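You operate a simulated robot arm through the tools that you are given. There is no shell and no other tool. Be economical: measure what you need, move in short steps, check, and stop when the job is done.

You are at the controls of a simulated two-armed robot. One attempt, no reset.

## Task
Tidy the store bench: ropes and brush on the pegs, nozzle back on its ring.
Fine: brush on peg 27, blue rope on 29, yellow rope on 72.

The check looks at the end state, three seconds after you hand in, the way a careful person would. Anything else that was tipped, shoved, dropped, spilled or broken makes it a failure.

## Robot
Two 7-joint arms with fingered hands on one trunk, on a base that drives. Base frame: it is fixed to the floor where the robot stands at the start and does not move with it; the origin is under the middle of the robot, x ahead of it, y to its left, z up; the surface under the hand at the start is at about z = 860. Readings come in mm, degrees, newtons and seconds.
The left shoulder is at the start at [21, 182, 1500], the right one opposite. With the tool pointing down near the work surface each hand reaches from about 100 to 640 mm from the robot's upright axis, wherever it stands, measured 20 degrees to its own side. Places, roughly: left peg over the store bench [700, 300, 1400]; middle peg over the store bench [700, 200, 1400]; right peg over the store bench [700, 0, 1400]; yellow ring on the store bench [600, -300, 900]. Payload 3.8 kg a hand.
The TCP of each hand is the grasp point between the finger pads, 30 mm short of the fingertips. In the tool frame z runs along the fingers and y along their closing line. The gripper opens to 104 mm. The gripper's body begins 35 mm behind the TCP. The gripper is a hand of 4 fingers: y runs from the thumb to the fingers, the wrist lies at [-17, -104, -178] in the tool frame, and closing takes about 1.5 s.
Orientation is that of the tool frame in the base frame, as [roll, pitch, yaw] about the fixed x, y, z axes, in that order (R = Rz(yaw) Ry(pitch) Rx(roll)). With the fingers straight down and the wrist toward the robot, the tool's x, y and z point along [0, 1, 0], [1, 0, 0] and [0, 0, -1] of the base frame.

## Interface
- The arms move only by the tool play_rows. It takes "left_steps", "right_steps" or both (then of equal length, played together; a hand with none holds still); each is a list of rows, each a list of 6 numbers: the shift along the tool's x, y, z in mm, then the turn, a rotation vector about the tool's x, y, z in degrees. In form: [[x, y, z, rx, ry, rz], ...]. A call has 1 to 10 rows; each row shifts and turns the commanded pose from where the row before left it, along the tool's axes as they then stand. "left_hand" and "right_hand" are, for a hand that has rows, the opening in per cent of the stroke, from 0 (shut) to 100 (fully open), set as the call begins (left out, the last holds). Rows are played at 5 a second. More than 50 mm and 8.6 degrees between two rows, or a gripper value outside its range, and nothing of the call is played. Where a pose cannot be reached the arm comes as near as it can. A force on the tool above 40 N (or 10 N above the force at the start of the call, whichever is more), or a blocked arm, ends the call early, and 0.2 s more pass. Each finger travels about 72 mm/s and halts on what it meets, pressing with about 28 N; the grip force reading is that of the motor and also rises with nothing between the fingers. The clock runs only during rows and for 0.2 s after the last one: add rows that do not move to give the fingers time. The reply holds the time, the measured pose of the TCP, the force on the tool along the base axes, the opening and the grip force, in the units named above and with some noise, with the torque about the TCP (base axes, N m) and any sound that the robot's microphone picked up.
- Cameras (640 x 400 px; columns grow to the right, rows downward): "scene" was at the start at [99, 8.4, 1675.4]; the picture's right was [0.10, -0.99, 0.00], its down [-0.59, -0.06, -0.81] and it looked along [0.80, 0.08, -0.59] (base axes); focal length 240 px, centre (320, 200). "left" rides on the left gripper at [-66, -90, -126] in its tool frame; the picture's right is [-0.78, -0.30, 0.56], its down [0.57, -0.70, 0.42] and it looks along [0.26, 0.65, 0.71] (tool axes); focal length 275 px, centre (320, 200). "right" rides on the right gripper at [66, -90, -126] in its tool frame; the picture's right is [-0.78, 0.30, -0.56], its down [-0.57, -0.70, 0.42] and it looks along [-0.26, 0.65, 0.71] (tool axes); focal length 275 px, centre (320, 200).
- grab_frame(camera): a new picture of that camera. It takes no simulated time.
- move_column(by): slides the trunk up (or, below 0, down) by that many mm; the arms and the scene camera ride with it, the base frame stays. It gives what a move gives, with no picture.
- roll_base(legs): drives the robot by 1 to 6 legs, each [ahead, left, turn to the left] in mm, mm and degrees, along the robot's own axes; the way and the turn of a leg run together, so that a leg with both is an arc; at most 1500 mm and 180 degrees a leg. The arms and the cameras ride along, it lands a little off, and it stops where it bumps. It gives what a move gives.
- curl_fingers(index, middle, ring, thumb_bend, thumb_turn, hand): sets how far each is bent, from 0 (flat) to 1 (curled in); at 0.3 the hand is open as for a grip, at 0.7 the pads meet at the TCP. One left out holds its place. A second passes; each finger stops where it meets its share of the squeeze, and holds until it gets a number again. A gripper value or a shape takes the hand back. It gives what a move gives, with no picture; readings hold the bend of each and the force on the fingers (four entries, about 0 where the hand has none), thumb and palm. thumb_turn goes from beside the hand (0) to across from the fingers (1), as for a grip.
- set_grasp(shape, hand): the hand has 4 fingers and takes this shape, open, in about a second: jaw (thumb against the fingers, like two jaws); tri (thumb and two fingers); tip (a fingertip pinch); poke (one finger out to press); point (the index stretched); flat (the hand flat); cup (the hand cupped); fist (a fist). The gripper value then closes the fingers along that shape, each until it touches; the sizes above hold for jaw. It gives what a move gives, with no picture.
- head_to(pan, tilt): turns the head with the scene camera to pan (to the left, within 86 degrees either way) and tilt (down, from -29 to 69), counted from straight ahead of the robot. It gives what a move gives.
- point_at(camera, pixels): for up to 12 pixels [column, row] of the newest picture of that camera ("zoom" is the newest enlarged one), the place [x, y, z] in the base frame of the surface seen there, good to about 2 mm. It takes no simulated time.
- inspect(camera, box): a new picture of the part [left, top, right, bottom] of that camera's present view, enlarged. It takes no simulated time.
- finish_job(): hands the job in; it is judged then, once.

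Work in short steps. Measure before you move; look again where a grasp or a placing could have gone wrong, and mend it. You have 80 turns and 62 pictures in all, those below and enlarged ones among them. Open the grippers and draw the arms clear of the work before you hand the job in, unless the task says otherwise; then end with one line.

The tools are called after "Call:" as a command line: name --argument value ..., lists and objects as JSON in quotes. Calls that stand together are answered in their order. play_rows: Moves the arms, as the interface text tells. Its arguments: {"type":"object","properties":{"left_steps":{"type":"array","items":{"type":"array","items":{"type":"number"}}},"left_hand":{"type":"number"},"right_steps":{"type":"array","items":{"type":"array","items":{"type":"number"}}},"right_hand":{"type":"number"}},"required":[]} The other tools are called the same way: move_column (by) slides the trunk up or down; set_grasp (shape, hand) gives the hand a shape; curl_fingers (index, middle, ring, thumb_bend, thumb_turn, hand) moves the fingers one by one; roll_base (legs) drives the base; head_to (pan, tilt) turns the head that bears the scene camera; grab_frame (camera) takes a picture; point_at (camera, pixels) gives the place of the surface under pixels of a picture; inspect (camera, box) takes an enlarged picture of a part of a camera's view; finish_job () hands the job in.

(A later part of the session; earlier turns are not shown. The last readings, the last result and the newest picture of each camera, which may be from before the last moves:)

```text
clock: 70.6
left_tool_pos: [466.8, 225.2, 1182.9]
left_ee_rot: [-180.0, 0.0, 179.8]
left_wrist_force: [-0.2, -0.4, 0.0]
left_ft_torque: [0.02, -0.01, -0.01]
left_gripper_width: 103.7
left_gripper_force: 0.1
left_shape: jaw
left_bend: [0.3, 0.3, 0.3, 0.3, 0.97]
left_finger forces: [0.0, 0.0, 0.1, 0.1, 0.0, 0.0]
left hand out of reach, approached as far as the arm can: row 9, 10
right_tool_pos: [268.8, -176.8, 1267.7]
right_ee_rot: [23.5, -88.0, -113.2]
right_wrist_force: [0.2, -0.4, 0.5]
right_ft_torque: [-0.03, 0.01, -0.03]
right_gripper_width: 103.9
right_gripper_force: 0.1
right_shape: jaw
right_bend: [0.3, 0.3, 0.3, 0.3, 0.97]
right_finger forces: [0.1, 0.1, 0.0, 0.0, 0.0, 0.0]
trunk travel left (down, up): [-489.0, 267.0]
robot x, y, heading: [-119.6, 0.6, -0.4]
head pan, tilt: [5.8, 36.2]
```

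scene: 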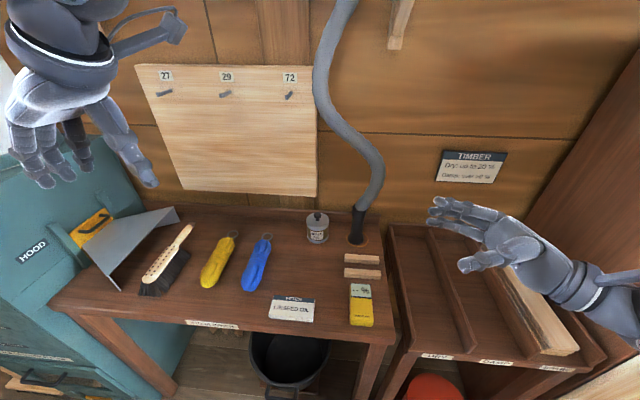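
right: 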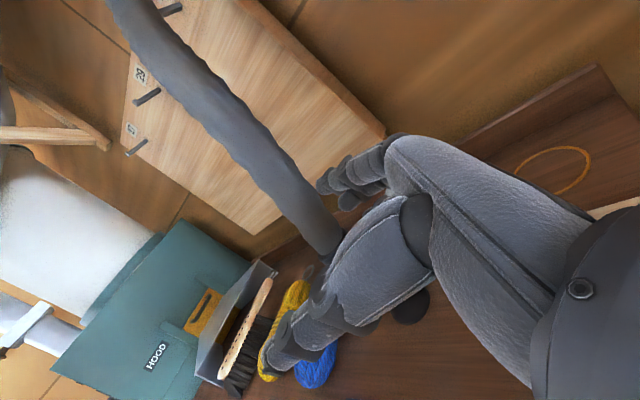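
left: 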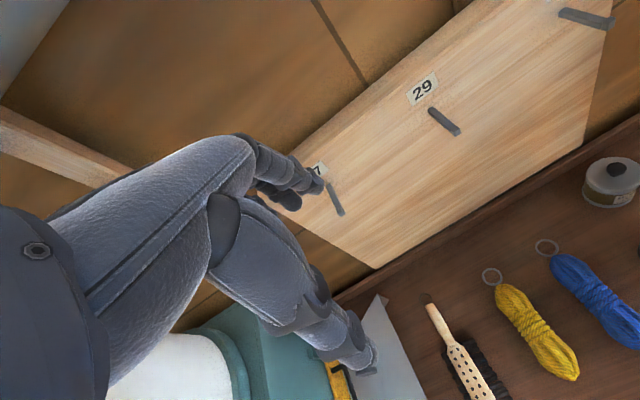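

Left TCP is (467, 225, 1183). I align over the yellow rope's waist (505, 201) with the base and lower by trunk to ~990.

Call:
roll_base --legs '[[38, -24, 0]]'

Call:
move_column --by -190

Call:
grab_frame --camera "left"

```text
clock: 71.5
left_tool_pos: [508.1, 203.7, 1182.4]
left_ee_rot: [180.0, 0.0, 179.9]
left_wrist_force: [1.0, 0.4, -0.4]
left_ft_torque: [0.01, -0.01, 0.01]
left_gripper_width: 103.7
left_gripper_force: 0.0
left_shape: jaw
left_bend: [0.3, 0.3, 0.3, 0.3, 0.97]
left_finger forces: [0.0, 0.0, 0.1, 0.0, 0.0, 0.0]
right_tool_pos: [307.1, -201.9, 1266.2]
right_ee_rot: [23.9, -88.1, -113.6]
right_wrist_force: [0.2, -0.8, 0.2]
right_ft_torque: [-0.01, -0.03, 0.05]
right_gripper_width: 104.1
right_gripper_force: 0.2
right_shape: jaw
right_bend: [0.3, 0.3, 0.3, 0.3, 0.97]
right_finger forces: [0.1, 0.0, 0.1, 0.1, 0.0, 0.0]
trunk travel left (down, up): [-489.0, 267.0]
robot x, y, heading: [-79.5, -23.1, -0.3]
head pan, tilt: [5.8, 36.2]
```

```text
clock: 73.6
left_tool_pos: [524.6, 203.9, 938.3]
left_ee_rot: [-180.0, -5.4, 179.8]
left_wrist_force: [-0.2, 0.7, -0.4]
left_ft_torque: [0.02, 0.01, -0.01]
left_gripper_width: 104.0
left_gripper_force: 0.1
left_shape: jaw
left_bend: [0.3, 0.3, 0.3, 0.3, 0.97]
left_finger forces: [0.0, 0.1, 0.0, 0.0, 0.0, 0.0]
right_tool_pos: [305.4, -199.7, 1077.8]
right_ee_rot: [31.7, -88.0, -121.5]
right_wrist_force: [0.5, 0.4, 0.7]
right_ft_torque: [0.02, 0.0, 0.01]
right_gripper_width: 103.8
right_gripper_force: 0.0
right_shape: jaw
right_bend: [0.3, 0.3, 0.3, 0.3, 0.97]
right_finger forces: [0.1, 0.1, 0.1, 0.1, 0.0, 0.0]
trunk travel left (down, up): [-299.0, 457.0]
robot x, y, heading: [-78.8, -20.7, -0.4]
head pan, tilt: [5.8, 36.2]
```

```text
28 pictures are left
```

left: 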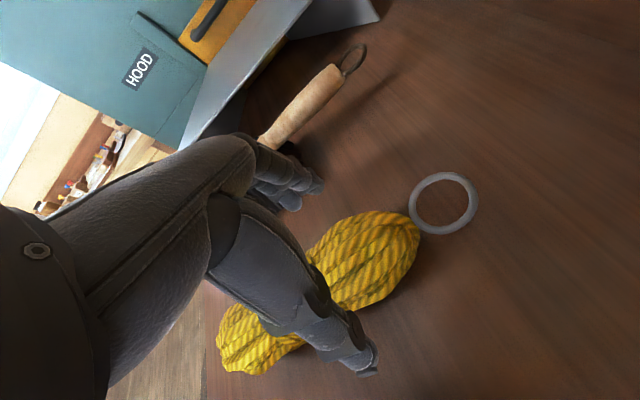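

The hand straddles the yellow rope, TCP (525, 204, 938), tipped 5.4°. I correct the tilt, shift back 10 mm, and lower to ~900.

Call:
play_rows --left_steps '[[6, -2, 0, 0, -5.4, 0], [6, 0, 12, 0, 0, 0], [0, 0, 13, 0, 0, 0], [0, 0, 12, 0, 0, 0]]'

```text
clock: 74.6
left_tool_pos: [512.6, 202.6, 899.5]
left_ee_rot: [180.0, -0.1, 179.8]
left_wrist_force: [-0.5, -0.1, -0.4]
left_ft_torque: [-0.02, -0.02, 0.01]
left_gripper_width: 104.1
left_gripper_force: 0.1
left_shape: jaw
left_bend: [0.3, 0.3, 0.3, 0.3, 0.97]
left_finger forces: [0.0, 0.1, 0.1, 0.1, 0.0, 0.1]
right_tool_pos: [306.5, -199.1, 1078.0]
right_ee_rot: [26.4, -88.0, -116.1]
right_wrist_force: [0.3, -0.7, -0.2]
right_ft_torque: [-0.01, 0.03, 0.0]
right_gripper_width: 104.0
right_gripper_force: 0.2
right_shape: jaw
right_bend: [0.3, 0.3, 0.3, 0.3, 0.97]
right_finger forces: [0.1, 0.0, 0.1, 0.1, 0.0, 0.0]
trunk travel left (down, up): [-299.0, 457.0]
robot x, y, heading: [-77.5, -24.6, -0.2]
head pan, tilt: [5.8, 36.2]
```

In place at (513, 203, 900). I close on the rope, then raise the trunk 100 mm to lift it.

Call:
play_rows --left_steps '[[0, 0, 0, 0, 0, 0], [0, 0, 0, 0, 0, 0], [0, 0, 0, 0, 0, 0], [0, 0, 0, 0, 0, 0], [0, 0, 0, 0, 0, 0], [0, 0, 0, 0, 0, 0], [0, 0, 0, 0, 0, 0], [0, 0, 0, 0, 0, 0]]' --left_hand 0

Call:
move_column --by 100

Call:
grab_frame --camera "scene"

```text
clock: 76.4
left_tool_pos: [512.4, 203.0, 900.0]
left_ee_rot: [-180.0, -0.1, 179.8]
left_wrist_force: [-0.9, 0.2, -0.7]
left_ft_torque: [-0.01, 0.02, -0.02]
left_gripper_width: 53.4
left_gripper_force: 28.1
left_shape: jaw
left_bend: [0.74, 0.44, 0.4, 0.68, 0.99]
left_finger forces: [14.3, 7.9, 3.4, 0.0, 25.5, 0.0]
right_tool_pos: [305.0, -200.9, 1077.7]
right_ee_rot: [27.9, -88.2, -117.6]
right_wrist_force: [-0.2, -0.5, 0.2]
right_ft_torque: [0.0, -0.03, 0.02]
right_gripper_width: 104.0
right_gripper_force: 0.1
right_shape: jaw
right_bend: [0.3, 0.3, 0.3, 0.3, 0.97]
right_finger forces: [0.0, 0.0, 0.0, 0.0, 0.1, 0.0]
trunk travel left (down, up): [-299.0, 457.0]
robot x, y, heading: [-78.4, -24.6, -0.4]
head pan, tilt: [5.8, 36.2]
```

```text
clock: 77.7
left_tool_pos: [512.3, 202.1, 999.2]
left_ee_rot: [180.0, 0.0, 179.8]
left_wrist_force: [0.4, 0.0, -2.4]
left_ft_torque: [0.01, -0.07, 0.0]
left_gripper_width: 53.4
left_gripper_force: 27.8
left_shape: jaw
left_bend: [0.74, 0.44, 0.4, 0.68, 0.99]
left_finger forces: [14.5, 7.8, 3.4, 0.0, 25.8, 0.0]
right_tool_pos: [305.2, -200.7, 1176.7]
right_ee_rot: [25.0, -87.9, -114.7]
right_wrist_force: [0.0, -0.3, 0.3]
right_ft_torque: [0.0, 0.0, -0.03]
right_gripper_width: 104.1
right_gripper_force: 0.0
right_shape: jaw
right_bend: [0.3, 0.3, 0.3, 0.3, 0.97]
right_finger forces: [0.1, 0.1, 0.0, 0.1, 0.1, 0.1]
trunk travel left (down, up): [-399.0, 357.0]
robot x, y, heading: [-81.2, -25.0, -0.3]
head pan, tilt: [5.8, 36.2]
```

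```text
27 pictures are left
```

scene: 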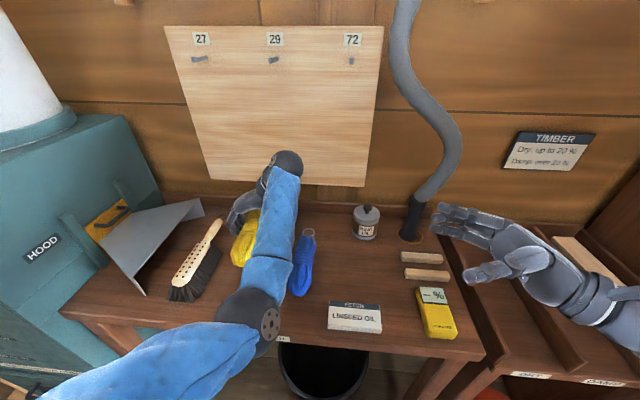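

The yellow rope is held and lifted. I raise the arm 95 mm and begin tipping forward.

Call:
play_rows --left_steps '[[0, 0, -32, 0, 0, 0], [0, 0, -32, 0, 0, 0], [0, 0, -31, 0, 0, 0], [0, 0, 0, 0, -8.2, 0], [0, 0, 0, 0, -8.2, 0], [0, 0, 0, 0, -8.2, 0], [0, 0, 0, 0, -8.2, 0], [0, 0, 0, 0, -8.2, 0], [0, 0, 0, 0, -8.2, 0]]'

Call:
play_rows --left_steps '[[0, 0, 0, 0, -8.2, 0], [0, 0, 0, 0, -8.2, 0], [0, 0, 0, 0, -8.2, 0], [0, 0, 0, 0, -8.2, 0], [0, 0, 0, 0, -8, 0]]'

Call:
grab_frame --camera "scene"

```text
clock: 79.8
left_tool_pos: [535.7, 225.3, 1184.1]
left_ee_rot: [178.1, 58.5, 179.9]
left_wrist_force: [0.3, -0.5, -2.6]
left_ft_torque: [-0.03, -0.01, 0.0]
left_gripper_width: 53.3
left_gripper_force: 28.0
left_shape: jaw
left_bend: [0.74, 0.44, 0.41, 0.68, 0.99]
left_finger forces: [14.3, 7.9, 3.6, 0.1, 26.0, 0.1]
left hand out of reach, approached as far as the arm can: row 3
right_tool_pos: [305.9, -199.7, 1178.5]
right_ee_rot: [27.3, -88.0, -116.9]
right_wrist_force: [0.7, -0.7, -0.1]
right_ft_torque: [0.01, 0.0, -0.02]
right_gripper_width: 104.0
right_gripper_force: 0.2
right_shape: jaw
right_bend: [0.3, 0.3, 0.3, 0.3, 0.97]
right_finger forces: [0.0, 0.0, 0.0, 0.1, 0.0, 0.1]
trunk travel left (down, up): [-399.0, 357.0]
robot x, y, heading: [-80.3, -26.6, -0.2]
head pan, tilt: [5.8, 36.2]
stopped in row 9 (left hand): the arm was blocked; the commanded pose is now the measured one
```

```text
clock: 80.6
left_tool_pos: [538.1, 242.9, 1280.7]
left_ee_rot: [111.7, 87.8, 115.3]
left_wrist_force: [-0.8, -0.2, -2.2]
left_ft_torque: [0.06, 0.05, -0.01]
left_gripper_width: 53.2
left_gripper_force: 28.1
left_shape: jaw
left_bend: [0.74, 0.44, 0.41, 0.68, 0.99]
left_finger forces: [14.3, 7.9, 3.7, 0.0, 25.8, 0.1]
right_tool_pos: [306.2, -199.5, 1177.6]
right_ee_rot: [25.7, -88.0, -115.4]
right_wrist_force: [-0.2, 0.1, 0.4]
right_ft_torque: [0.0, 0.0, 0.0]
right_gripper_width: 104.0
right_gripper_force: 0.1
right_shape: jaw
right_bend: [0.3, 0.3, 0.3, 0.3, 0.97]
right_finger forces: [0.0, 0.0, 0.0, 0.0, 0.1, 0.0]
trunk travel left (down, up): [-399.0, 357.0]
robot x, y, heading: [-80.4, -19.9, -0.5]
head pan, tilt: [5.8, 36.2]
stopped in row 3 (left hand): the arm was blocked; the commanded pose is now the measured one
```

```text
26 pictures are left
```

scene: 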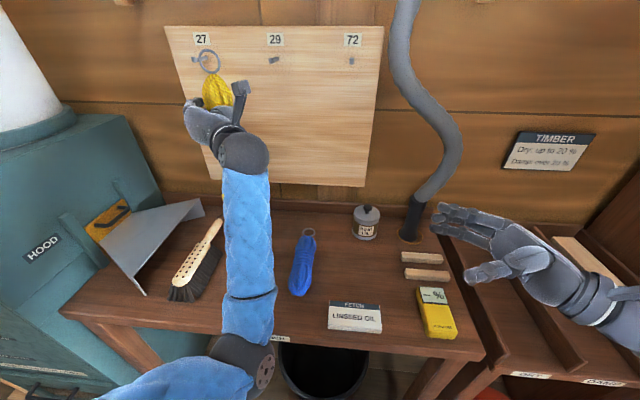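

The rope is now upright with the ring up, held at (538, 243, 1281) facing ahead. I bring the arm right 140 mm relative to the body, watching for limits.

Call:
play_rows --left_steps '[[0, -20, 0, 0, 0, 0], [0, -20, 0, 0, 0, 0], [0, -20, 0, 0, 0, 0], [0, -20, 0, 0, 0, 0], [0, -20, 0, 0, 0, 0], [0, -20, 0, 0, 0, 0]]'

```text
clock: 82.0
left_tool_pos: [545.7, 127.8, 1288.8]
left_ee_rot: [80.8, 87.8, 85.0]
left_wrist_force: [-0.1, 0.5, -2.4]
left_ft_torque: [-0.03, 0.03, 0.05]
left_gripper_width: 53.4
left_gripper_force: 27.9
left_shape: jaw
left_bend: [0.74, 0.44, 0.41, 0.68, 0.99]
left_finger forces: [14.3, 7.9, 3.8, 0.0, 25.9, 0.1]
right_tool_pos: [307.0, -201.2, 1176.8]
right_ee_rot: [26.6, -88.0, -116.5]
right_wrist_force: [1.3, 0.0, 0.9]
right_ft_torque: [0.05, 0.01, -0.02]
right_gripper_width: 104.0
right_gripper_force: 0.1
right_shape: jaw
right_bend: [0.3, 0.3, 0.3, 0.3, 0.97]
right_finger forces: [0.1, 0.1, 0.1, 0.0, 0.0, 0.1]
trunk travel left (down, up): [-399.0, 357.0]
robot x, y, heading: [-76.9, -18.2, -0.1]
head pan, tilt: [5.8, 36.2]
```

Good. Before strafing I measure where the hose now hangs near peg 72, and the peg ring view.

Call:
point_at --camera "scene" --pixels '[[398, 20], [398, 50], [405, 75], [418, 95], [435, 112], [450, 135], [448, 165], [430, 190]]'

Call:
roll_base --legs '[[0, -100, 0]]'

Call:
grab_frame --camera "scene"

```text
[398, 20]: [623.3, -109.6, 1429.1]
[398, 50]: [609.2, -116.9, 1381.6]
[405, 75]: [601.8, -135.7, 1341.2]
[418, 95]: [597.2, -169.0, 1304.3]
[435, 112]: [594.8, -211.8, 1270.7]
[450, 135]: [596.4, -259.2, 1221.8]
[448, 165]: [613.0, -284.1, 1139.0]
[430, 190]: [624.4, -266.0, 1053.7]
```

```text
clock: 83.1
left_tool_pos: [544.4, 25.7, 1286.5]
left_ee_rot: [85.6, 87.5, 89.7]
left_wrist_force: [0.6, 0.0, -2.4]
left_ft_torque: [-0.02, 0.05, 0.01]
left_gripper_width: 53.2
left_gripper_force: 27.7
left_shape: jaw
left_bend: [0.74, 0.44, 0.41, 0.68, 0.99]
left_finger forces: [14.3, 7.9, 3.6, 0.1, 26.0, 0.0]
right_tool_pos: [305.9, -300.5, 1178.4]
right_ee_rot: [26.0, -88.0, -115.8]
right_wrist_force: [0.6, 0.3, -0.8]
right_ft_torque: [0.0, 0.0, 0.02]
right_gripper_width: 104.0
right_gripper_force: 0.1
right_shape: jaw
right_bend: [0.3, 0.3, 0.3, 0.3, 0.97]
right_finger forces: [0.0, 0.0, 0.0, 0.0, 0.1, 0.0]
trunk travel left (down, up): [-399.0, 357.0]
robot x, y, heading: [-81.5, -121.5, -0.2]
head pan, tilt: [5.8, 36.2]
```

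```text
25 pictures are left
```

scene: 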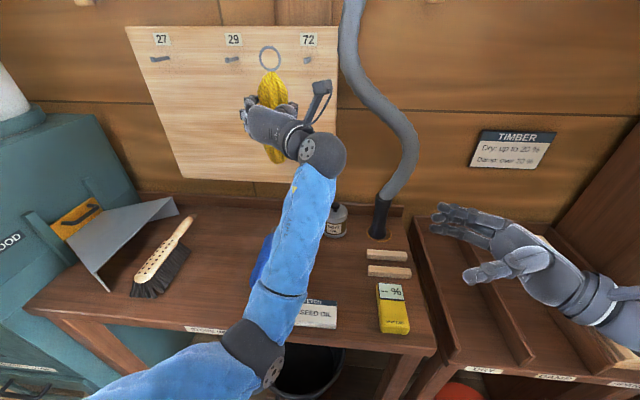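

The hose clears the path (z 1300: y≈−169; z 1380: y≈−117). I strafe 54 mm more and measure the ring vs. peg 72.

Call:
roll_base --legs '[[0, -54, 0]]'

Call:
inspect --camera "scene" --box '[240, 10, 370, 100]'

```text
clock: 84.1
left_tool_pos: [543.4, -28.8, 1286.9]
left_ee_rot: [83.0, 87.3, 87.3]
left_wrist_force: [-1.1, -1.5, -2.7]
left_ft_torque: [-0.05, 0.04, 0.04]
left_gripper_width: 53.4
left_gripper_force: 27.6
left_shape: jaw
left_bend: [0.74, 0.44, 0.41, 0.68, 0.99]
left_finger forces: [14.3, 7.8, 3.7, 0.0, 26.1, 0.0]
right_tool_pos: [304.9, -357.3, 1178.8]
right_ee_rot: [25.9, -87.9, -115.7]
right_wrist_force: [-0.5, -0.8, -0.5]
right_ft_torque: [-0.01, -0.01, 0.01]
right_gripper_width: 104.2
right_gripper_force: 0.1
right_shape: jaw
right_bend: [0.3, 0.3, 0.3, 0.3, 0.97]
right_finger forces: [0.0, 0.1, 0.1, 0.0, 0.1, 0.0]
trunk travel left (down, up): [-399.0, 357.0]
robot x, y, heading: [-79.5, -175.5, -0.3]
head pan, tilt: [5.8, 36.2]
```

```text
4.44 times, centred on (305, 55) of scene
```

zoom: 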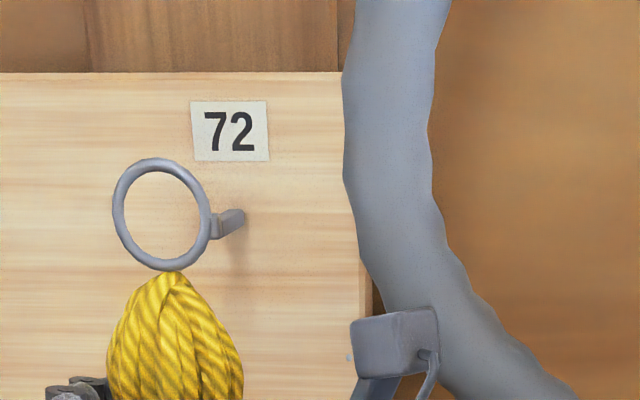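

Call:
point_at --camera "zoom" --pixels '[[117, 200], [206, 225], [157, 162], [166, 266], [124, 178], [200, 185], [215, 225], [238, 215], [172, 300], [150, 210]]'

```text
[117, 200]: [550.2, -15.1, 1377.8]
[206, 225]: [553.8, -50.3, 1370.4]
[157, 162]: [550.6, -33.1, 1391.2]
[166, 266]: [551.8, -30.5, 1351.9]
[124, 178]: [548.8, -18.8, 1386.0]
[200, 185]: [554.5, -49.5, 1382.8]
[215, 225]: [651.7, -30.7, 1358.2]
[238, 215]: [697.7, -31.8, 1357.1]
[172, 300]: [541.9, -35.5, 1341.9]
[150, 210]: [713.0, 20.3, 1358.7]
```

Ring centre is (551.5, −32.5, 1372); peg axis ≈(−29, 1359). I lower the trunk 14 mm and drive ahead 75 mm (ring still short of the tip), then re-measure.

Call:
move_column --by -14

Call:
roll_base --legs '[[75, 3, 0]]'

Call:
inspect --camera "scene" --box '[240, 0, 370, 90]'

```text
clock: 84.7
left_tool_pos: [545.2, -16.8, 1273.5]
left_ee_rot: [81.9, 86.5, 86.9]
left_wrist_force: [-0.6, 0.9, -1.9]
left_ft_torque: [0.01, 0.02, 0.01]
left_gripper_width: 53.7
left_gripper_force: 27.6
left_shape: jaw
left_bend: [0.74, 0.44, 0.41, 0.68, 0.99]
left_finger forces: [14.5, 8.0, 3.6, 0.0, 26.0, 0.0]
right_tool_pos: [304.5, -354.3, 1164.4]
right_ee_rot: [30.5, -88.0, -120.1]
right_wrist_force: [0.3, 0.1, -0.2]
right_ft_torque: [-0.01, 0.0, -0.01]
right_gripper_width: 104.1
right_gripper_force: 0.1
right_shape: jaw
right_bend: [0.3, 0.3, 0.3, 0.3, 0.97]
right_finger forces: [0.0, 0.1, 0.0, 0.0, 0.0, 0.0]
trunk travel left (down, up): [-385.0, 371.0]
robot x, y, heading: [-80.8, -179.2, -0.4]
head pan, tilt: [5.8, 36.2]
```

```text
clock: 85.7
left_tool_pos: [622.5, -15.6, 1274.0]
left_ee_rot: [81.5, 86.5, 86.6]
left_wrist_force: [0.1, 0.4, -2.6]
left_ft_torque: [0.02, -0.01, 0.01]
left_gripper_width: 53.4
left_gripper_force: 28.0
left_shape: jaw
left_bend: [0.74, 0.44, 0.41, 0.68, 0.99]
left_finger forces: [14.4, 8.0, 3.7, 0.1, 25.9, 0.0]
right_tool_pos: [382.0, -351.8, 1164.2]
right_ee_rot: [23.4, -88.0, -113.1]
right_wrist_force: [-0.3, 0.0, 0.0]
right_ft_torque: [0.01, -0.01, 0.05]
right_gripper_width: 104.0
right_gripper_force: 0.0
right_shape: jaw
right_bend: [0.3, 0.3, 0.3, 0.3, 0.97]
right_finger forces: [0.0, 0.0, 0.1, 0.0, 0.1, 0.0]
trunk travel left (down, up): [-385.0, 371.0]
robot x, y, heading: [-3.4, -179.5, -0.2]
head pan, tilt: [5.8, 36.2]
```

```text
4.44 times, centred on (305, 45) of scene
```

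zoom: 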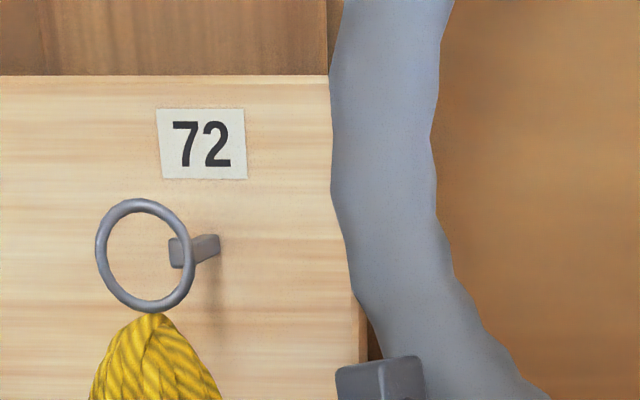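

The trunk move shifted y by ~+12. I measure the ring and peg again in this zoom.

Call:
point_at --camera "zoom" --pixels '[[99, 245], [190, 262], [142, 203], [150, 309], [108, 218], [183, 225], [175, 252], [205, 240], [176, 241], [176, 264]]'

```text
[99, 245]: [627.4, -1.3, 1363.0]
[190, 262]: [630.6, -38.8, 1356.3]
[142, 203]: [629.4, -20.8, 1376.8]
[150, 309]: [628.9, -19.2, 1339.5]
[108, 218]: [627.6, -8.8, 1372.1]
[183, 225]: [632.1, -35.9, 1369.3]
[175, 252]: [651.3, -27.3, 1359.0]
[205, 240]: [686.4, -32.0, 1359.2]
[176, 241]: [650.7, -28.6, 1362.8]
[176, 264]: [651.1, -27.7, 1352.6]
```

Ring centre (629, −20, 1358); peg tip (651, −28, 1358). I shift −8.5 mm in y with the arm and check the reading.

Call:
play_rows --left_steps '[[0, -4.5, 0, 0, 0, 0], [0, -4, 0, 0, 0, 0], [0, 0, 0, 0, 0, 0]]'

Call:
inspect --camera "scene" --box '[250, 20, 330, 80]'

Call:
point_at --camera "zoom" --pixels '[[320, 200], [400, 100], [100, 300]]'

```text
clock: 86.5
left_tool_pos: [622.7, -17.4, 1272.5]
left_ee_rot: [78.7, 85.7, 84.6]
left_wrist_force: [0.2, -0.6, -2.9]
left_ft_torque: [-0.03, 0.01, 0.0]
left_gripper_width: 52.9
left_gripper_force: 28.6
left_shape: jaw
left_bend: [0.74, 0.44, 0.41, 0.68, 0.99]
left_finger forces: [14.4, 8.0, 3.7, 0.1, 25.9, 0.1]
right_tool_pos: [380.5, -351.1, 1163.3]
right_ee_rot: [28.3, -88.1, -118.1]
right_wrist_force: [0.6, 1.0, 0.1]
right_ft_torque: [0.0, -0.02, 0.03]
right_gripper_width: 103.8
right_gripper_force: 0.1
right_shape: jaw
right_bend: [0.3, 0.3, 0.3, 0.3, 0.97]
right_finger forces: [0.0, 0.1, 0.0, 0.0, 0.0, 0.1]
trunk travel left (down, up): [-385.0, 371.0]
robot x, y, heading: [-2.2, -178.0, -0.3]
head pan, tilt: [5.8, 36.2]
```

```text
6.67 times, centred on (290, 50) of scene
```

zoom: 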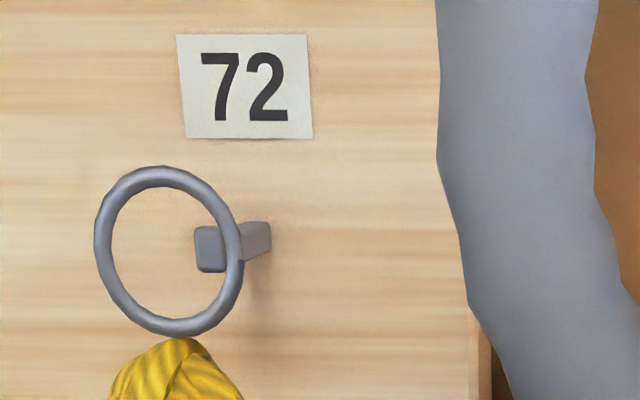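

```text
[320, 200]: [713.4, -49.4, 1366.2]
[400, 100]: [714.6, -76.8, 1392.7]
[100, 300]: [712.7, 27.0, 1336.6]
```

The arm is at its side limit, so I strafe the base −7 mm instead and look.

Call:
roll_base --legs '[[0, -8, 0]]'

Call:
inspect --camera "scene" --box '[250, 20, 330, 80]'

Call:
point_at --camera "zoom" --pixels '[[103, 250], [236, 260], [170, 175], [170, 327], [211, 250]]'

```text
clock: 87.3
left_tool_pos: [624.0, -27.0, 1274.6]
left_ee_rot: [78.2, 85.8, 84.0]
left_wrist_force: [0.0, -0.2, -1.9]
left_ft_torque: [-0.03, 0.04, 0.01]
left_gripper_width: 53.3
left_gripper_force: 27.7
left_shape: jaw
left_bend: [0.74, 0.44, 0.41, 0.68, 0.99]
left_finger forces: [14.4, 7.8, 3.7, 0.1, 26.2, 0.1]
right_tool_pos: [380.0, -360.1, 1164.0]
right_ee_rot: [26.3, -88.0, -116.1]
right_wrist_force: [0.0, 0.4, -0.3]
right_ft_torque: [-0.03, 0.0, 0.01]
right_gripper_width: 103.9
right_gripper_force: 0.0
right_shape: jaw
right_bend: [0.3, 0.3, 0.3, 0.3, 0.97]
right_finger forces: [0.0, 0.1, 0.1, 0.0, 0.1, 0.0]
trunk travel left (down, up): [-385.0, 371.0]
robot x, y, heading: [-4.9, -182.6, -0.3]
head pan, tilt: [5.8, 36.2]
```

```text
6.67 times, centred on (290, 50) of scene
```

zoom: 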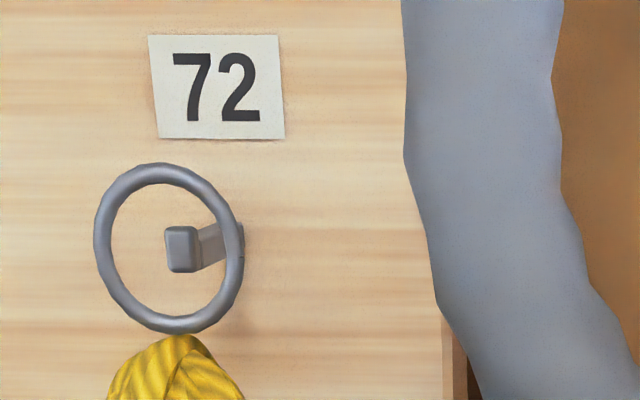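

```text
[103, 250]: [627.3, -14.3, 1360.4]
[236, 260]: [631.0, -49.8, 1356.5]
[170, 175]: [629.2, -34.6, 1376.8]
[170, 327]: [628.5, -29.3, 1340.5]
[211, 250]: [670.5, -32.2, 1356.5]
```

Ring centre (629, −32, 1358) now surrounds the peg axis (−28.5, 1358). I drive ahead 32 mm, then extend the arm ~20 mm.

Call:
roll_base --legs '[[32, 2, 0]]'

Call:
play_rows --left_steps '[[-0.5, 0, 7, 0, 0, 0], [-0.5, 0, 7, 0, 0, 0], [-0.5, 0, 6, 0, 0, 0]]'

Call:
inspect --camera "scene" --box '[230, 0, 350, 90]'

Call:
point_at --camera "zoom" --pixels '[[320, 20], [100, 20]]'

```text
clock: 88.1
left_tool_pos: [657.4, -23.2, 1273.6]
left_ee_rot: [81.0, 85.8, 86.8]
left_wrist_force: [0.1, 0.6, -3.7]
left_ft_torque: [-0.04, 0.02, 0.01]
left_gripper_width: 53.2
left_gripper_force: 27.9
left_shape: jaw
left_bend: [0.74, 0.44, 0.41, 0.68, 0.99]
left_finger forces: [14.4, 7.8, 3.8, 0.0, 26.1, 0.1]
right_tool_pos: [414.2, -357.8, 1162.9]
right_ee_rot: [24.6, -88.0, -114.3]
right_wrist_force: [-0.4, -0.3, -0.5]
right_ft_torque: [0.03, -0.02, 0.05]
right_gripper_width: 103.9
right_gripper_force: 0.1
right_shape: jaw
right_bend: [0.3, 0.3, 0.3, 0.3, 0.97]
right_finger forces: [0.0, 0.0, 0.1, 0.1, 0.0, 0.0]
trunk travel left (down, up): [-385.0, 371.0]
robot x, y, heading: [29.7, -182.5, -0.2]
head pan, tilt: [5.8, 36.2]
```

```text
clock: 88.9
left_tool_pos: [672.0, -21.5, 1276.8]
left_ee_rot: [76.8, 85.6, 82.8]
left_wrist_force: [-14.7, -0.5, -6.3]
left_ft_torque: [-0.05, 0.24, -0.16]
left_gripper_width: 53.5
left_gripper_force: 28.4
left_shape: jaw
left_bend: [0.74, 0.44, 0.4, 0.68, 1.0]
left_finger forces: [14.7, 9.4, 4.4, 0.0, 28.6, 0.0]
right_tool_pos: [411.0, -358.4, 1164.5]
right_ee_rot: [28.8, -87.9, -118.6]
right_wrist_force: [0.2, 0.3, -0.2]
right_ft_torque: [-0.01, -0.03, 0.0]
right_gripper_width: 104.0
right_gripper_force: 0.1
right_shape: jaw
right_bend: [0.3, 0.3, 0.3, 0.3, 0.97]
right_finger forces: [0.0, 0.0, 0.1, 0.0, 0.0, 0.1]
trunk travel left (down, up): [-385.0, 371.0]
robot x, y, heading: [27.7, -180.5, -0.4]
head pan, tilt: [5.8, 36.2]
```

```text
4.44 times, centred on (290, 45) of scene
```

zoom: 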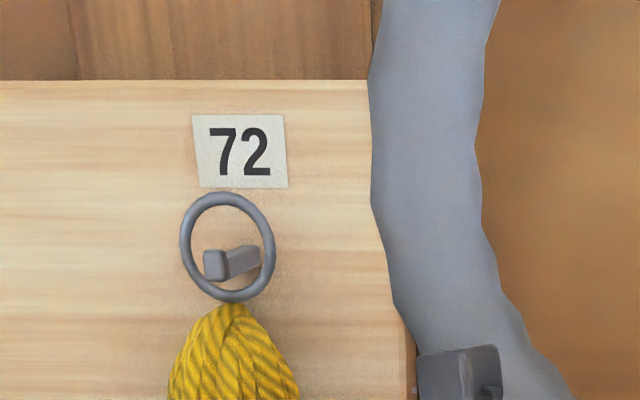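

```text
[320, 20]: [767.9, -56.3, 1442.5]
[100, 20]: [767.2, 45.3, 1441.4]
```

The ring is over peg 72 (peg visible inside it) and the rope just touches the board. I ease back 3 mm, lower 8 mm so the ring rests on the peg, and check.

Call:
play_rows --left_steps '[[0, 0, -4, 0, 0, 0], [4, 0, 0, 0, 0, 0], [4, 0, 0, 0, 0, 0], [0, 0, 0, 0, 0, 0]]'

Call:
inspect --camera "scene" --box '[230, 0, 350, 90]'

Call:
point_at --camera "zoom" --pixels '[[184, 250], [272, 258], [225, 200], [232, 298], [214, 265], [205, 345]]'

```text
clock: 89.9
left_tool_pos: [671.4, -18.2, 1271.4]
left_ee_rot: [74.7, 85.5, 80.9]
left_wrist_force: [-1.5, 0.4, -1.5]
left_ft_torque: [0.07, 0.09, 0.0]
left_gripper_width: 53.9
left_gripper_force: 28.0
left_shape: jaw
left_bend: [0.74, 0.44, 0.4, 0.68, 1.0]
left_finger forces: [14.8, 9.0, 3.8, 0.0, 27.4, 0.0]
right_tool_pos: [412.4, -358.3, 1163.8]
right_ee_rot: [26.6, -88.0, -116.4]
right_wrist_force: [0.0, -0.7, 0.3]
right_ft_torque: [0.0, -0.02, 0.01]
right_gripper_width: 104.0
right_gripper_force: 0.2
right_shape: jaw
right_bend: [0.3, 0.3, 0.3, 0.3, 0.97]
right_finger forces: [0.1, 0.0, 0.0, 0.0, 0.0, 0.0]
trunk travel left (down, up): [-385.0, 371.0]
robot x, y, heading: [29.6, -181.4, -0.3]
head pan, tilt: [5.8, 36.2]
```

```text
4.44 times, centred on (290, 45) of scene
```

zoom: 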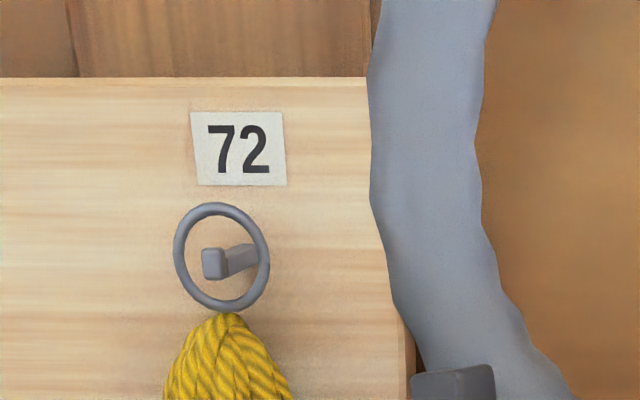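

```text
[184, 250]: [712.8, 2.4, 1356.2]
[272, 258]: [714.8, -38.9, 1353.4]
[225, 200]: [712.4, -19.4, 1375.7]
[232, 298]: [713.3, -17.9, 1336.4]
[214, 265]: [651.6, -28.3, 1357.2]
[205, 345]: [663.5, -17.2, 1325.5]
```

The ring surrounds the peg well past its tip. I open the hand, then back straight out with the base.

Call:
play_rows --left_steps '[[0, 0, 0, 0, 0, 0], [0, 0, 0, 0, 0, 0], [0, 0, 0, 0, 0, 0], [0, 0, 0, 0, 0, 0], [0, 0, 0, 0, 0, 0], [0, 0, 0, 0, 0, 0], [0, 0, 0, 0, 0, 0]]' --left_hand 100

Call:
roll_base --legs '[[-145, 0, 0]]'

Call:
grab_frame --camera "scene"

```text
clock: 91.5
left_tool_pos: [671.7, -18.1, 1270.7]
left_ee_rot: [75.6, 85.5, 81.7]
left_wrist_force: [0.9, -0.6, 0.2]
left_ft_torque: [0.04, -0.01, 0.01]
left_gripper_width: 103.7
left_gripper_force: 0.0
left_shape: jaw
left_bend: [0.3, 0.3, 0.3, 0.3, 0.97]
left_finger forces: [0.0, 0.0, 0.1, 0.0, 0.0, 0.0]
right_tool_pos: [411.3, -357.2, 1165.4]
right_ee_rot: [28.9, -88.1, -118.7]
right_wrist_force: [1.5, -0.5, 0.6]
right_ft_torque: [-0.03, -0.02, -0.02]
right_gripper_width: 103.8
right_gripper_force: 0.0
right_shape: jaw
right_bend: [0.3, 0.3, 0.3, 0.3, 0.97]
right_finger forces: [0.0, 0.0, 0.1, 0.0, 0.1, 0.1]
trunk travel left (down, up): [-385.0, 371.0]
robot x, y, heading: [30.9, -181.5, -0.2]
head pan, tilt: [5.8, 36.2]
```

```text
clock: 92.8
left_tool_pos: [524.2, -16.8, 1271.1]
left_ee_rot: [76.7, 85.3, 82.9]
left_wrist_force: [0.1, 0.6, 0.4]
left_ft_torque: [0.01, 0.03, -0.02]
left_gripper_width: 104.0
left_gripper_force: 0.1
left_shape: jaw
left_bend: [0.3, 0.3, 0.3, 0.3, 0.97]
left_finger forces: [0.0, 0.0, 0.0, 0.0, 0.0, 0.0]
right_tool_pos: [266.9, -357.1, 1164.2]
right_ee_rot: [27.4, -87.9, -117.0]
right_wrist_force: [-0.1, 0.4, 0.3]
right_ft_torque: [-0.02, 0.03, -0.05]
right_gripper_width: 103.6
right_gripper_force: 0.1
right_shape: jaw
right_bend: [0.3, 0.3, 0.3, 0.3, 0.97]
right_finger forces: [0.0, 0.0, 0.0, 0.1, 0.0, 0.1]
trunk travel left (down, up): [-385.0, 371.0]
robot x, y, heading: [-117.4, -181.3, -0.2]
head pan, tilt: [5.8, 36.2]
```

```text
18 pictures are left
```

scene: 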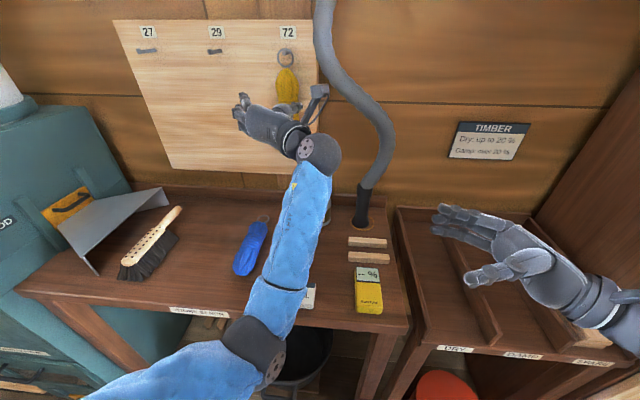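

Yellow rope hangs on peg 72. Now I retract the left arm and re-point the fingers down for the blue rope.

Call:
play_rows --left_steps '[[0, 22, -17, 0, 0, 0], [0, 22, -17, 0, 0, 0], [0, 22, -17, 0, 0, 0]]'

Call:
play_rows --left_steps '[[0, 0, 0, 0, 8.55, 0], [0, 0, 0, 0, 8.55, 0], [0, 0, 0, 0, 8.55, 0], [0, 0, 0, 0, 8.55, 0], [0, 0, 0, 0, 8.55, 0], [0, 0, 0, 0, 8.55, 0], [0, 0, 0, 0, 8.55, 0], [0, 0, 0, 0, 8.55, 0], [0, 0, 0, 0, 8.55, 0], [0, 0, 0, 0, 8.55, 0]]'

```text
clock: 93.8
left_tool_pos: [465.4, 60.4, 1316.8]
left_ee_rot: [42.9, 82.3, 51.1]
left_wrist_force: [0.9, 0.7, 0.3]
left_ft_torque: [-0.03, -0.01, -0.02]
left_gripper_width: 103.7
left_gripper_force: 0.1
left_shape: jaw
left_bend: [0.3, 0.3, 0.3, 0.3, 0.97]
left_finger forces: [0.1, 0.1, 0.1, 0.0, 0.0, 0.0]
right_tool_pos: [268.7, -356.7, 1164.0]
right_ee_rot: [25.3, -88.0, -115.0]
right_wrist_force: [0.6, -0.7, -0.7]
right_ft_torque: [0.0, 0.01, 0.08]
right_gripper_width: 103.8
right_gripper_force: 0.0
right_shape: jaw
right_bend: [0.3, 0.3, 0.3, 0.3, 0.97]
right_finger forces: [0.0, 0.0, 0.0, 0.0, 0.0, 0.0]
trunk travel left (down, up): [-385.0, 371.0]
robot x, y, heading: [-116.3, -179.9, -0.5]
head pan, tilt: [5.8, 36.2]
stopped in row 3 (left hand): the arm was blocked; the commanded pose is now the measured one
```

```text
clock: 96.0
left_tool_pos: [489.4, 83.7, 1314.6]
left_ee_rot: [174.9, 9.9, -172.7]
left_wrist_force: [0.0, 1.0, -0.3]
left_ft_torque: [0.0, 0.01, 0.04]
left_gripper_width: 103.8
left_gripper_force: 0.1
left_shape: jaw
left_bend: [0.3, 0.3, 0.3, 0.3, 0.97]
left_finger forces: [0.1, 0.1, 0.0, 0.0, 0.0, 0.0]
left hand out of reach, approached as far as the arm can: row 8, 9, 10
right_tool_pos: [269.1, -356.9, 1164.3]
right_ee_rot: [27.3, -88.0, -117.1]
right_wrist_force: [0.0, 0.5, -0.9]
right_ft_torque: [-0.01, 0.0, -0.03]
right_gripper_width: 103.9
right_gripper_force: 0.1
right_shape: jaw
right_bend: [0.3, 0.3, 0.3, 0.3, 0.97]
right_finger forces: [0.0, 0.0, 0.0, 0.0, 0.1, 0.0]
trunk travel left (down, up): [-385.0, 371.0]
robot x, y, heading: [-115.2, -185.0, -0.1]
head pan, tilt: [5.8, 36.2]
```

The hand is nearly down-pointing, tipped ~10°. I lower the arm 200 mm while squaring it.

Call:
play_rows --left_steps '[[0, 0, 40, 0, 0, 0], [0, 0, 40, 0, 8, 0], [0, 0, 40, -5.1, 1.9, 4], [0, 0, 40, 0, 0, 3.3], [0, 0, 40, 0, 0, 0], [0, 0, 0, 0, 0, 0]]'

```text
clock: 97.5
left_tool_pos: [502.1, 108.2, 1117.0]
left_ee_rot: [169.8, -1.0, -178.9]
left_wrist_force: [-0.3, 0.4, 0.1]
left_ft_torque: [-0.01, 0.0, 0.02]
left_gripper_width: 103.8
left_gripper_force: 0.1
left_shape: jaw
left_bend: [0.3, 0.3, 0.3, 0.3, 0.97]
left_finger forces: [0.0, 0.0, 0.1, 0.0, 0.0, 0.0]
right_tool_pos: [268.1, -358.4, 1164.3]
right_ee_rot: [28.0, -87.9, -117.7]
right_wrist_force: [0.1, 0.5, 0.2]
right_ft_torque: [0.03, -0.01, -0.01]
right_gripper_width: 104.0
right_gripper_force: 0.1
right_shape: jaw
right_bend: [0.3, 0.3, 0.3, 0.3, 0.97]
right_finger forces: [0.1, 0.1, 0.0, 0.0, 0.0, 0.0]
trunk travel left (down, up): [-385.0, 371.0]
robot x, y, heading: [-115.4, -182.6, -0.2]
head pan, tilt: [5.8, 36.2]
```

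Roll sign was opposite; I fix it (+10.2° about tool x), shift to y 71, x 513, and lower 120 mm.

Call:
play_rows --left_steps '[[0, 0, 0, 8, 0, 1], [0, 0, 0, 2.2, -1, 0], [-6, -19, 0, 0, 0, 0], [-5, -18, 0, 0, 0, 0], [0, 0, 40, 0, 0, 0], [0, 0, 40, 0, 0, 0], [0, 0, 40, 0, 0, 0], [0, 0, 0, 0, 0, 0]]'

Call:
grab_frame --camera "left"

```text
clock: 99.2
left_tool_pos: [513.0, 72.3, 998.3]
left_ee_rot: [-179.9, -0.1, -179.9]
left_wrist_force: [0.4, -0.3, -0.6]
left_ft_torque: [0.02, -0.01, -0.01]
left_gripper_width: 104.0
left_gripper_force: 0.1
left_shape: jaw
left_bend: [0.3, 0.3, 0.3, 0.3, 0.97]
left_finger forces: [0.1, 0.0, 0.1, 0.0, 0.0, 0.1]
right_tool_pos: [267.4, -356.2, 1164.9]
right_ee_rot: [31.5, -87.9, -121.2]
right_wrist_force: [-0.3, -0.2, 0.0]
right_ft_torque: [0.0, 0.0, 0.02]
right_gripper_width: 103.8
right_gripper_force: 0.0
right_shape: jaw
right_bend: [0.3, 0.3, 0.3, 0.3, 0.97]
right_finger forces: [0.0, 0.1, 0.0, 0.0, 0.0, 0.1]
trunk travel left (down, up): [-385.0, 371.0]
robot x, y, heading: [-116.1, -182.0, -0.3]
head pan, tilt: [5.8, 36.2]
```

```text
17 pictures are left
```

left: 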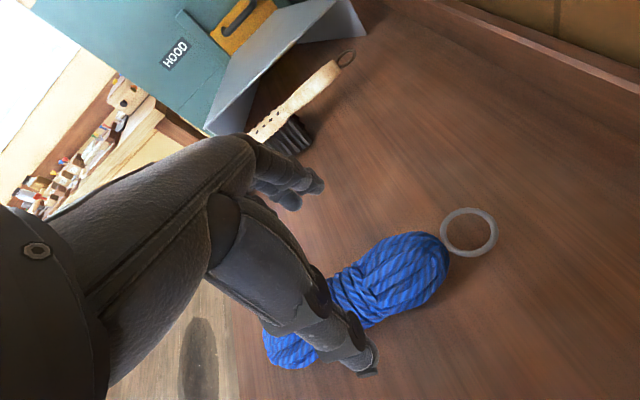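

Square over the blue rope at (513, 72, 998). I lower 98 mm, close, and lift by the same arm.

Call:
play_rows --left_steps '[[0, 0, 33, 0, 0, 0], [0, 0, 33, 0, 0, 0], [0, 0, 32, 0, 0, 0], [0, 0, 0, 0, 0, 0]]'

Call:
play_rows --left_steps '[[0, 0, 0, 0, 0, 0], [0, 0, 0, 0, 0, 0], [0, 0, 0, 0, 0, 0], [0, 0, 0, 0, 0, 0], [0, 0, 0, 0, 0, 0], [0, 0, 0, 0, 0, 0], [0, 0, 0, 0, 0, 0], [0, 0, 0, 0, 0, 0]]' --left_hand 0

Call:
play_rows --left_steps '[[0, 0, -30, 0, 0, 0], [0, 0, -40, 0, 0, 0], [0, 0, -40, 0, 0, 0], [0, 0, -40, 0, 0, 0]]'

```text
clock: 100.2
left_tool_pos: [511.4, 70.9, 899.0]
left_ee_rot: [-179.9, 0.0, -180.0]
left_wrist_force: [0.1, 0.7, 0.7]
left_ft_torque: [-0.01, -0.03, -0.03]
left_gripper_width: 104.0
left_gripper_force: 0.1
left_shape: jaw
left_bend: [0.3, 0.3, 0.3, 0.3, 0.97]
left_finger forces: [0.0, 0.1, 0.1, 0.0, 0.0, 0.0]
right_tool_pos: [268.0, -355.9, 1164.0]
right_ee_rot: [26.0, -88.0, -115.6]
right_wrist_force: [0.2, 0.1, 0.1]
right_ft_torque: [0.01, -0.02, -0.04]
right_gripper_width: 103.8
right_gripper_force: 0.1
right_shape: jaw
right_bend: [0.3, 0.3, 0.3, 0.3, 0.97]
right_finger forces: [0.0, 0.0, 0.0, 0.0, 0.0, 0.0]
trunk travel left (down, up): [-385.0, 371.0]
robot x, y, heading: [-118.2, -184.3, -0.2]
head pan, tilt: [5.8, 36.2]
```

```text
clock: 102.0
left_tool_pos: [511.5, 70.9, 899.1]
left_ee_rot: [-180.0, -0.1, -180.0]
left_wrist_force: [-0.4, -0.1, 0.3]
left_ft_torque: [0.01, 0.06, 0.01]
left_gripper_width: 53.8
left_gripper_force: 28.1
left_shape: jaw
left_bend: [0.74, 0.44, 0.4, 0.68, 0.99]
left_finger forces: [14.2, 7.8, 3.4, 0.0, 25.4, 0.0]
right_tool_pos: [269.0, -356.2, 1164.2]
right_ee_rot: [28.1, -88.0, -117.7]
right_wrist_force: [-0.3, -0.4, 0.8]
right_ft_torque: [-0.02, 0.0, 0.02]
right_gripper_width: 103.6
right_gripper_force: 0.1
right_shape: jaw
right_bend: [0.3, 0.3, 0.3, 0.3, 0.97]
right_finger forces: [0.0, 0.0, 0.0, 0.0, 0.0, 0.0]
trunk travel left (down, up): [-385.0, 371.0]
robot x, y, heading: [-118.0, -182.2, -0.2]
head pan, tilt: [5.8, 36.2]
```

```text
clock: 103.0
left_tool_pos: [514.0, 71.6, 1050.1]
left_ee_rot: [-179.9, -0.2, -179.8]
left_wrist_force: [-1.0, -0.1, -1.7]
left_ft_torque: [0.01, -0.1, 0.01]
left_gripper_width: 53.3
left_gripper_force: 28.0
left_shape: jaw
left_bend: [0.74, 0.44, 0.4, 0.68, 0.99]
left_finger forces: [13.7, 7.8, 3.4, 0.0, 25.8, 0.0]
right_tool_pos: [267.8, -357.1, 1164.3]
right_ee_rot: [28.4, -88.0, -118.0]
right_wrist_force: [0.0, 0.1, 0.9]
right_ft_torque: [0.01, -0.01, 0.05]
right_gripper_width: 103.6
right_gripper_force: 0.0
right_shape: jaw
right_bend: [0.3, 0.3, 0.3, 0.3, 0.97]
right_finger forces: [0.0, 0.1, 0.0, 0.1, 0.1, 0.0]
trunk travel left (down, up): [-385.0, 371.0]
robot x, y, heading: [-111.8, -180.5, -0.2]
head pan, tilt: [5.8, 36.2]
```

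Blue rope held. I move to the position where the tilt worked smoothly (555 ahead, 205 left of the axis) and tip forward.

Call:
play_rows --left_steps '[[38, -25, -19, 0, 0, 0], [38, -25, -19, 0, 0, 0], [0, 0, 0, 0, -8.2, 0], [0, 0, 0, 0, -8.2, 0], [0, 0, 0, 0, -8.2, 0], [0, 0, 0, 0, -8.2, 0], [0, 0, 0, 0, -8.2, 0], [0, 0, 0, 0, -8.2, 0]]'

Call:
play_rows --left_steps '[[0, 0, 0, 0, -8.2, 0], [0, 0, 0, 0, -8.2, 0], [0, 0, 0, 0, -8.2, 0], [0, 0, 0, 0, -8.2, 0], [0, 0, 0, 0, -7, 0]]'

```text
clock: 104.9
left_tool_pos: [498.0, 71.2, 1170.1]
left_ee_rot: [178.6, 58.8, -179.5]
left_wrist_force: [0.2, 0.3, -1.6]
left_ft_torque: [-0.01, -0.01, -0.01]
left_gripper_width: 53.3
left_gripper_force: 28.0
left_shape: jaw
left_bend: [0.74, 0.44, 0.41, 0.68, 0.99]
left_finger forces: [13.4, 8.1, 3.7, 0.1, 26.1, 0.0]
left hand out of reach, approached as far as the arm can: row 1, 2
right_tool_pos: [269.5, -356.8, 1163.1]
right_ee_rot: [25.3, -88.0, -115.1]
right_wrist_force: [1.0, 0.0, 0.0]
right_ft_torque: [0.06, -0.01, 0.04]
right_gripper_width: 103.9
right_gripper_force: 0.0
right_shape: jaw
right_bend: [0.3, 0.3, 0.3, 0.3, 0.97]
right_finger forces: [0.0, 0.0, 0.0, 0.0, 0.0, 0.0]
trunk travel left (down, up): [-385.0, 371.0]
robot x, y, heading: [-113.1, -177.4, -0.3]
head pan, tilt: [5.8, 36.2]
stopped in row 8 (left hand): the arm was blocked; the commanded pose is now the measured one
```

```text
clock: 105.6
left_tool_pos: [501.6, 86.9, 1268.0]
left_ee_rot: [100.8, 88.1, 104.5]
left_wrist_force: [-0.1, 0.7, -2.2]
left_ft_torque: [0.02, -0.01, -0.01]
left_gripper_width: 53.2
left_gripper_force: 27.4
left_shape: jaw
left_bend: [0.74, 0.44, 0.41, 0.68, 0.99]
left_finger forces: [13.4, 7.9, 3.7, 0.1, 26.2, 0.1]
right_tool_pos: [268.1, -356.6, 1163.5]
right_ee_rot: [29.9, -87.9, -119.6]
right_wrist_force: [-0.3, 0.3, -0.3]
right_ft_torque: [0.02, -0.01, 0.04]
right_gripper_width: 104.0
right_gripper_force: 0.0
right_shape: jaw
right_bend: [0.3, 0.3, 0.3, 0.3, 0.97]
right_finger forces: [0.0, 0.0, 0.0, 0.1, 0.1, 0.1]
trunk travel left (down, up): [-385.0, 371.0]
robot x, y, heading: [-116.1, -177.4, -0.1]
head pan, tilt: [5.8, 36.2]
stopped in row 3 (left hand): the arm was blocked; the commanded pose is now the measured one
```

The blue rope is upright at (502, 87, 1268), heading 3.7° left. I strafe +67, raise the trunk 5, advance 112 mm and then measure the ring against peg 29.

Call:
roll_base --legs '[[0, 67, 0]]'

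Call:
move_column --by 5

Call:
roll_base --legs '[[110, 0, 0]]'

Call:
inspect --camera "scene" --box '[180, 0, 300, 90]'

```text
clock: 106.6
left_tool_pos: [499.9, 156.2, 1266.3]
left_ee_rot: [107.9, 88.2, 111.7]
left_wrist_force: [-0.2, 1.1, -2.8]
left_ft_torque: [-0.01, 0.03, -0.04]
left_gripper_width: 53.0
left_gripper_force: 28.2
left_shape: jaw
left_bend: [0.74, 0.44, 0.41, 0.68, 0.99]
left_finger forces: [13.3, 8.0, 3.7, 0.0, 26.0, 0.0]
right_tool_pos: [270.6, -288.1, 1164.3]
right_ee_rot: [26.8, -88.1, -116.6]
right_wrist_force: [0.0, 0.3, 0.0]
right_ft_torque: [-0.01, 0.0, 0.0]
right_gripper_width: 104.0
right_gripper_force: 0.1
right_shape: jaw
right_bend: [0.3, 0.3, 0.3, 0.3, 0.97]
right_finger forces: [0.0, 0.0, 0.0, 0.0, 0.0, 0.1]
trunk travel left (down, up): [-385.0, 371.0]
robot x, y, heading: [-116.4, -114.8, -0.3]
head pan, tilt: [5.8, 36.2]
```

```text
clock: 107.2
left_tool_pos: [498.9, 166.4, 1273.1]
left_ee_rot: [93.1, 86.5, 98.2]
left_wrist_force: [0.1, -0.4, -1.8]
left_ft_torque: [-0.01, 0.06, -0.03]
left_gripper_width: 53.2
left_gripper_force: 28.5
left_shape: jaw
left_bend: [0.74, 0.44, 0.41, 0.68, 0.99]
left_finger forces: [13.4, 8.0, 3.7, 0.0, 26.3, 0.1]
right_tool_pos: [270.0, -288.4, 1169.0]
right_ee_rot: [31.0, -88.0, -120.7]
right_wrist_force: [0.4, 0.2, -0.8]
right_ft_torque: [0.0, -0.01, 0.04]
right_gripper_width: 103.8
right_gripper_force: 0.1
right_shape: jaw
right_bend: [0.3, 0.3, 0.3, 0.3, 0.97]
right_finger forces: [0.0, 0.1, 0.0, 0.0, 0.1, 0.0]
trunk travel left (down, up): [-390.0, 366.0]
robot x, y, heading: [-115.6, -111.9, -0.3]
head pan, tilt: [5.8, 36.2]
```

```text
clock: 108.4
left_tool_pos: [612.5, 164.7, 1275.2]
left_ee_rot: [90.6, 86.7, 95.8]
left_wrist_force: [0.5, -0.1, -1.8]
left_ft_torque: [0.03, 0.01, 0.01]
left_gripper_width: 53.1
left_gripper_force: 27.9
left_shape: jaw
left_bend: [0.74, 0.44, 0.41, 0.68, 0.99]
left_finger forces: [13.2, 8.0, 3.7, 0.1, 26.2, 0.0]
right_tool_pos: [380.8, -290.0, 1168.2]
right_ee_rot: [21.7, -88.1, -111.4]
right_wrist_force: [0.8, 0.1, 0.4]
right_ft_torque: [0.06, -0.01, 0.05]
right_gripper_width: 104.1
right_gripper_force: 0.0
right_shape: jaw
right_bend: [0.3, 0.3, 0.3, 0.3, 0.97]
right_finger forces: [0.0, 0.0, 0.1, 0.0, 0.0, 0.1]
trunk travel left (down, up): [-390.0, 366.0]
robot x, y, heading: [-3.6, -117.2, 0.0]
head pan, tilt: [5.8, 36.2]
```

```text
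4.44 times, centred on (240, 45) of scene
```

zoom: 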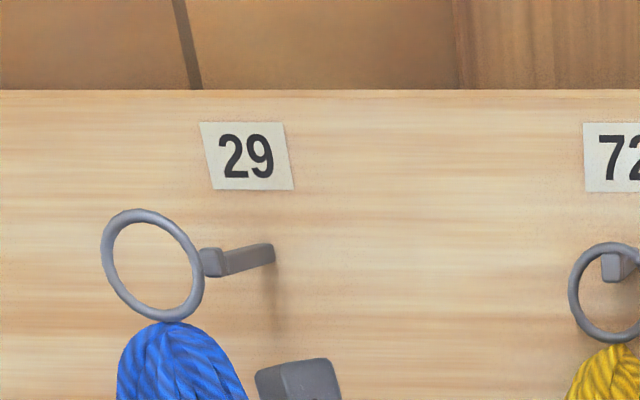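

Call:
point_at --camera "zoom" --pixels '[[106, 250], [199, 280], [145, 213], [163, 315], [210, 262], [208, 252], [209, 274], [260, 255]]'

```text
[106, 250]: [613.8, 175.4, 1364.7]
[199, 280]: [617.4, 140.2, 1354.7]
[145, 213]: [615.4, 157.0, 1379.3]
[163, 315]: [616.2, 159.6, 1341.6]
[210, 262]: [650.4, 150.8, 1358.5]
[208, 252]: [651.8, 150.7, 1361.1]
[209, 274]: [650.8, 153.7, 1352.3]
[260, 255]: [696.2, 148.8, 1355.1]
```

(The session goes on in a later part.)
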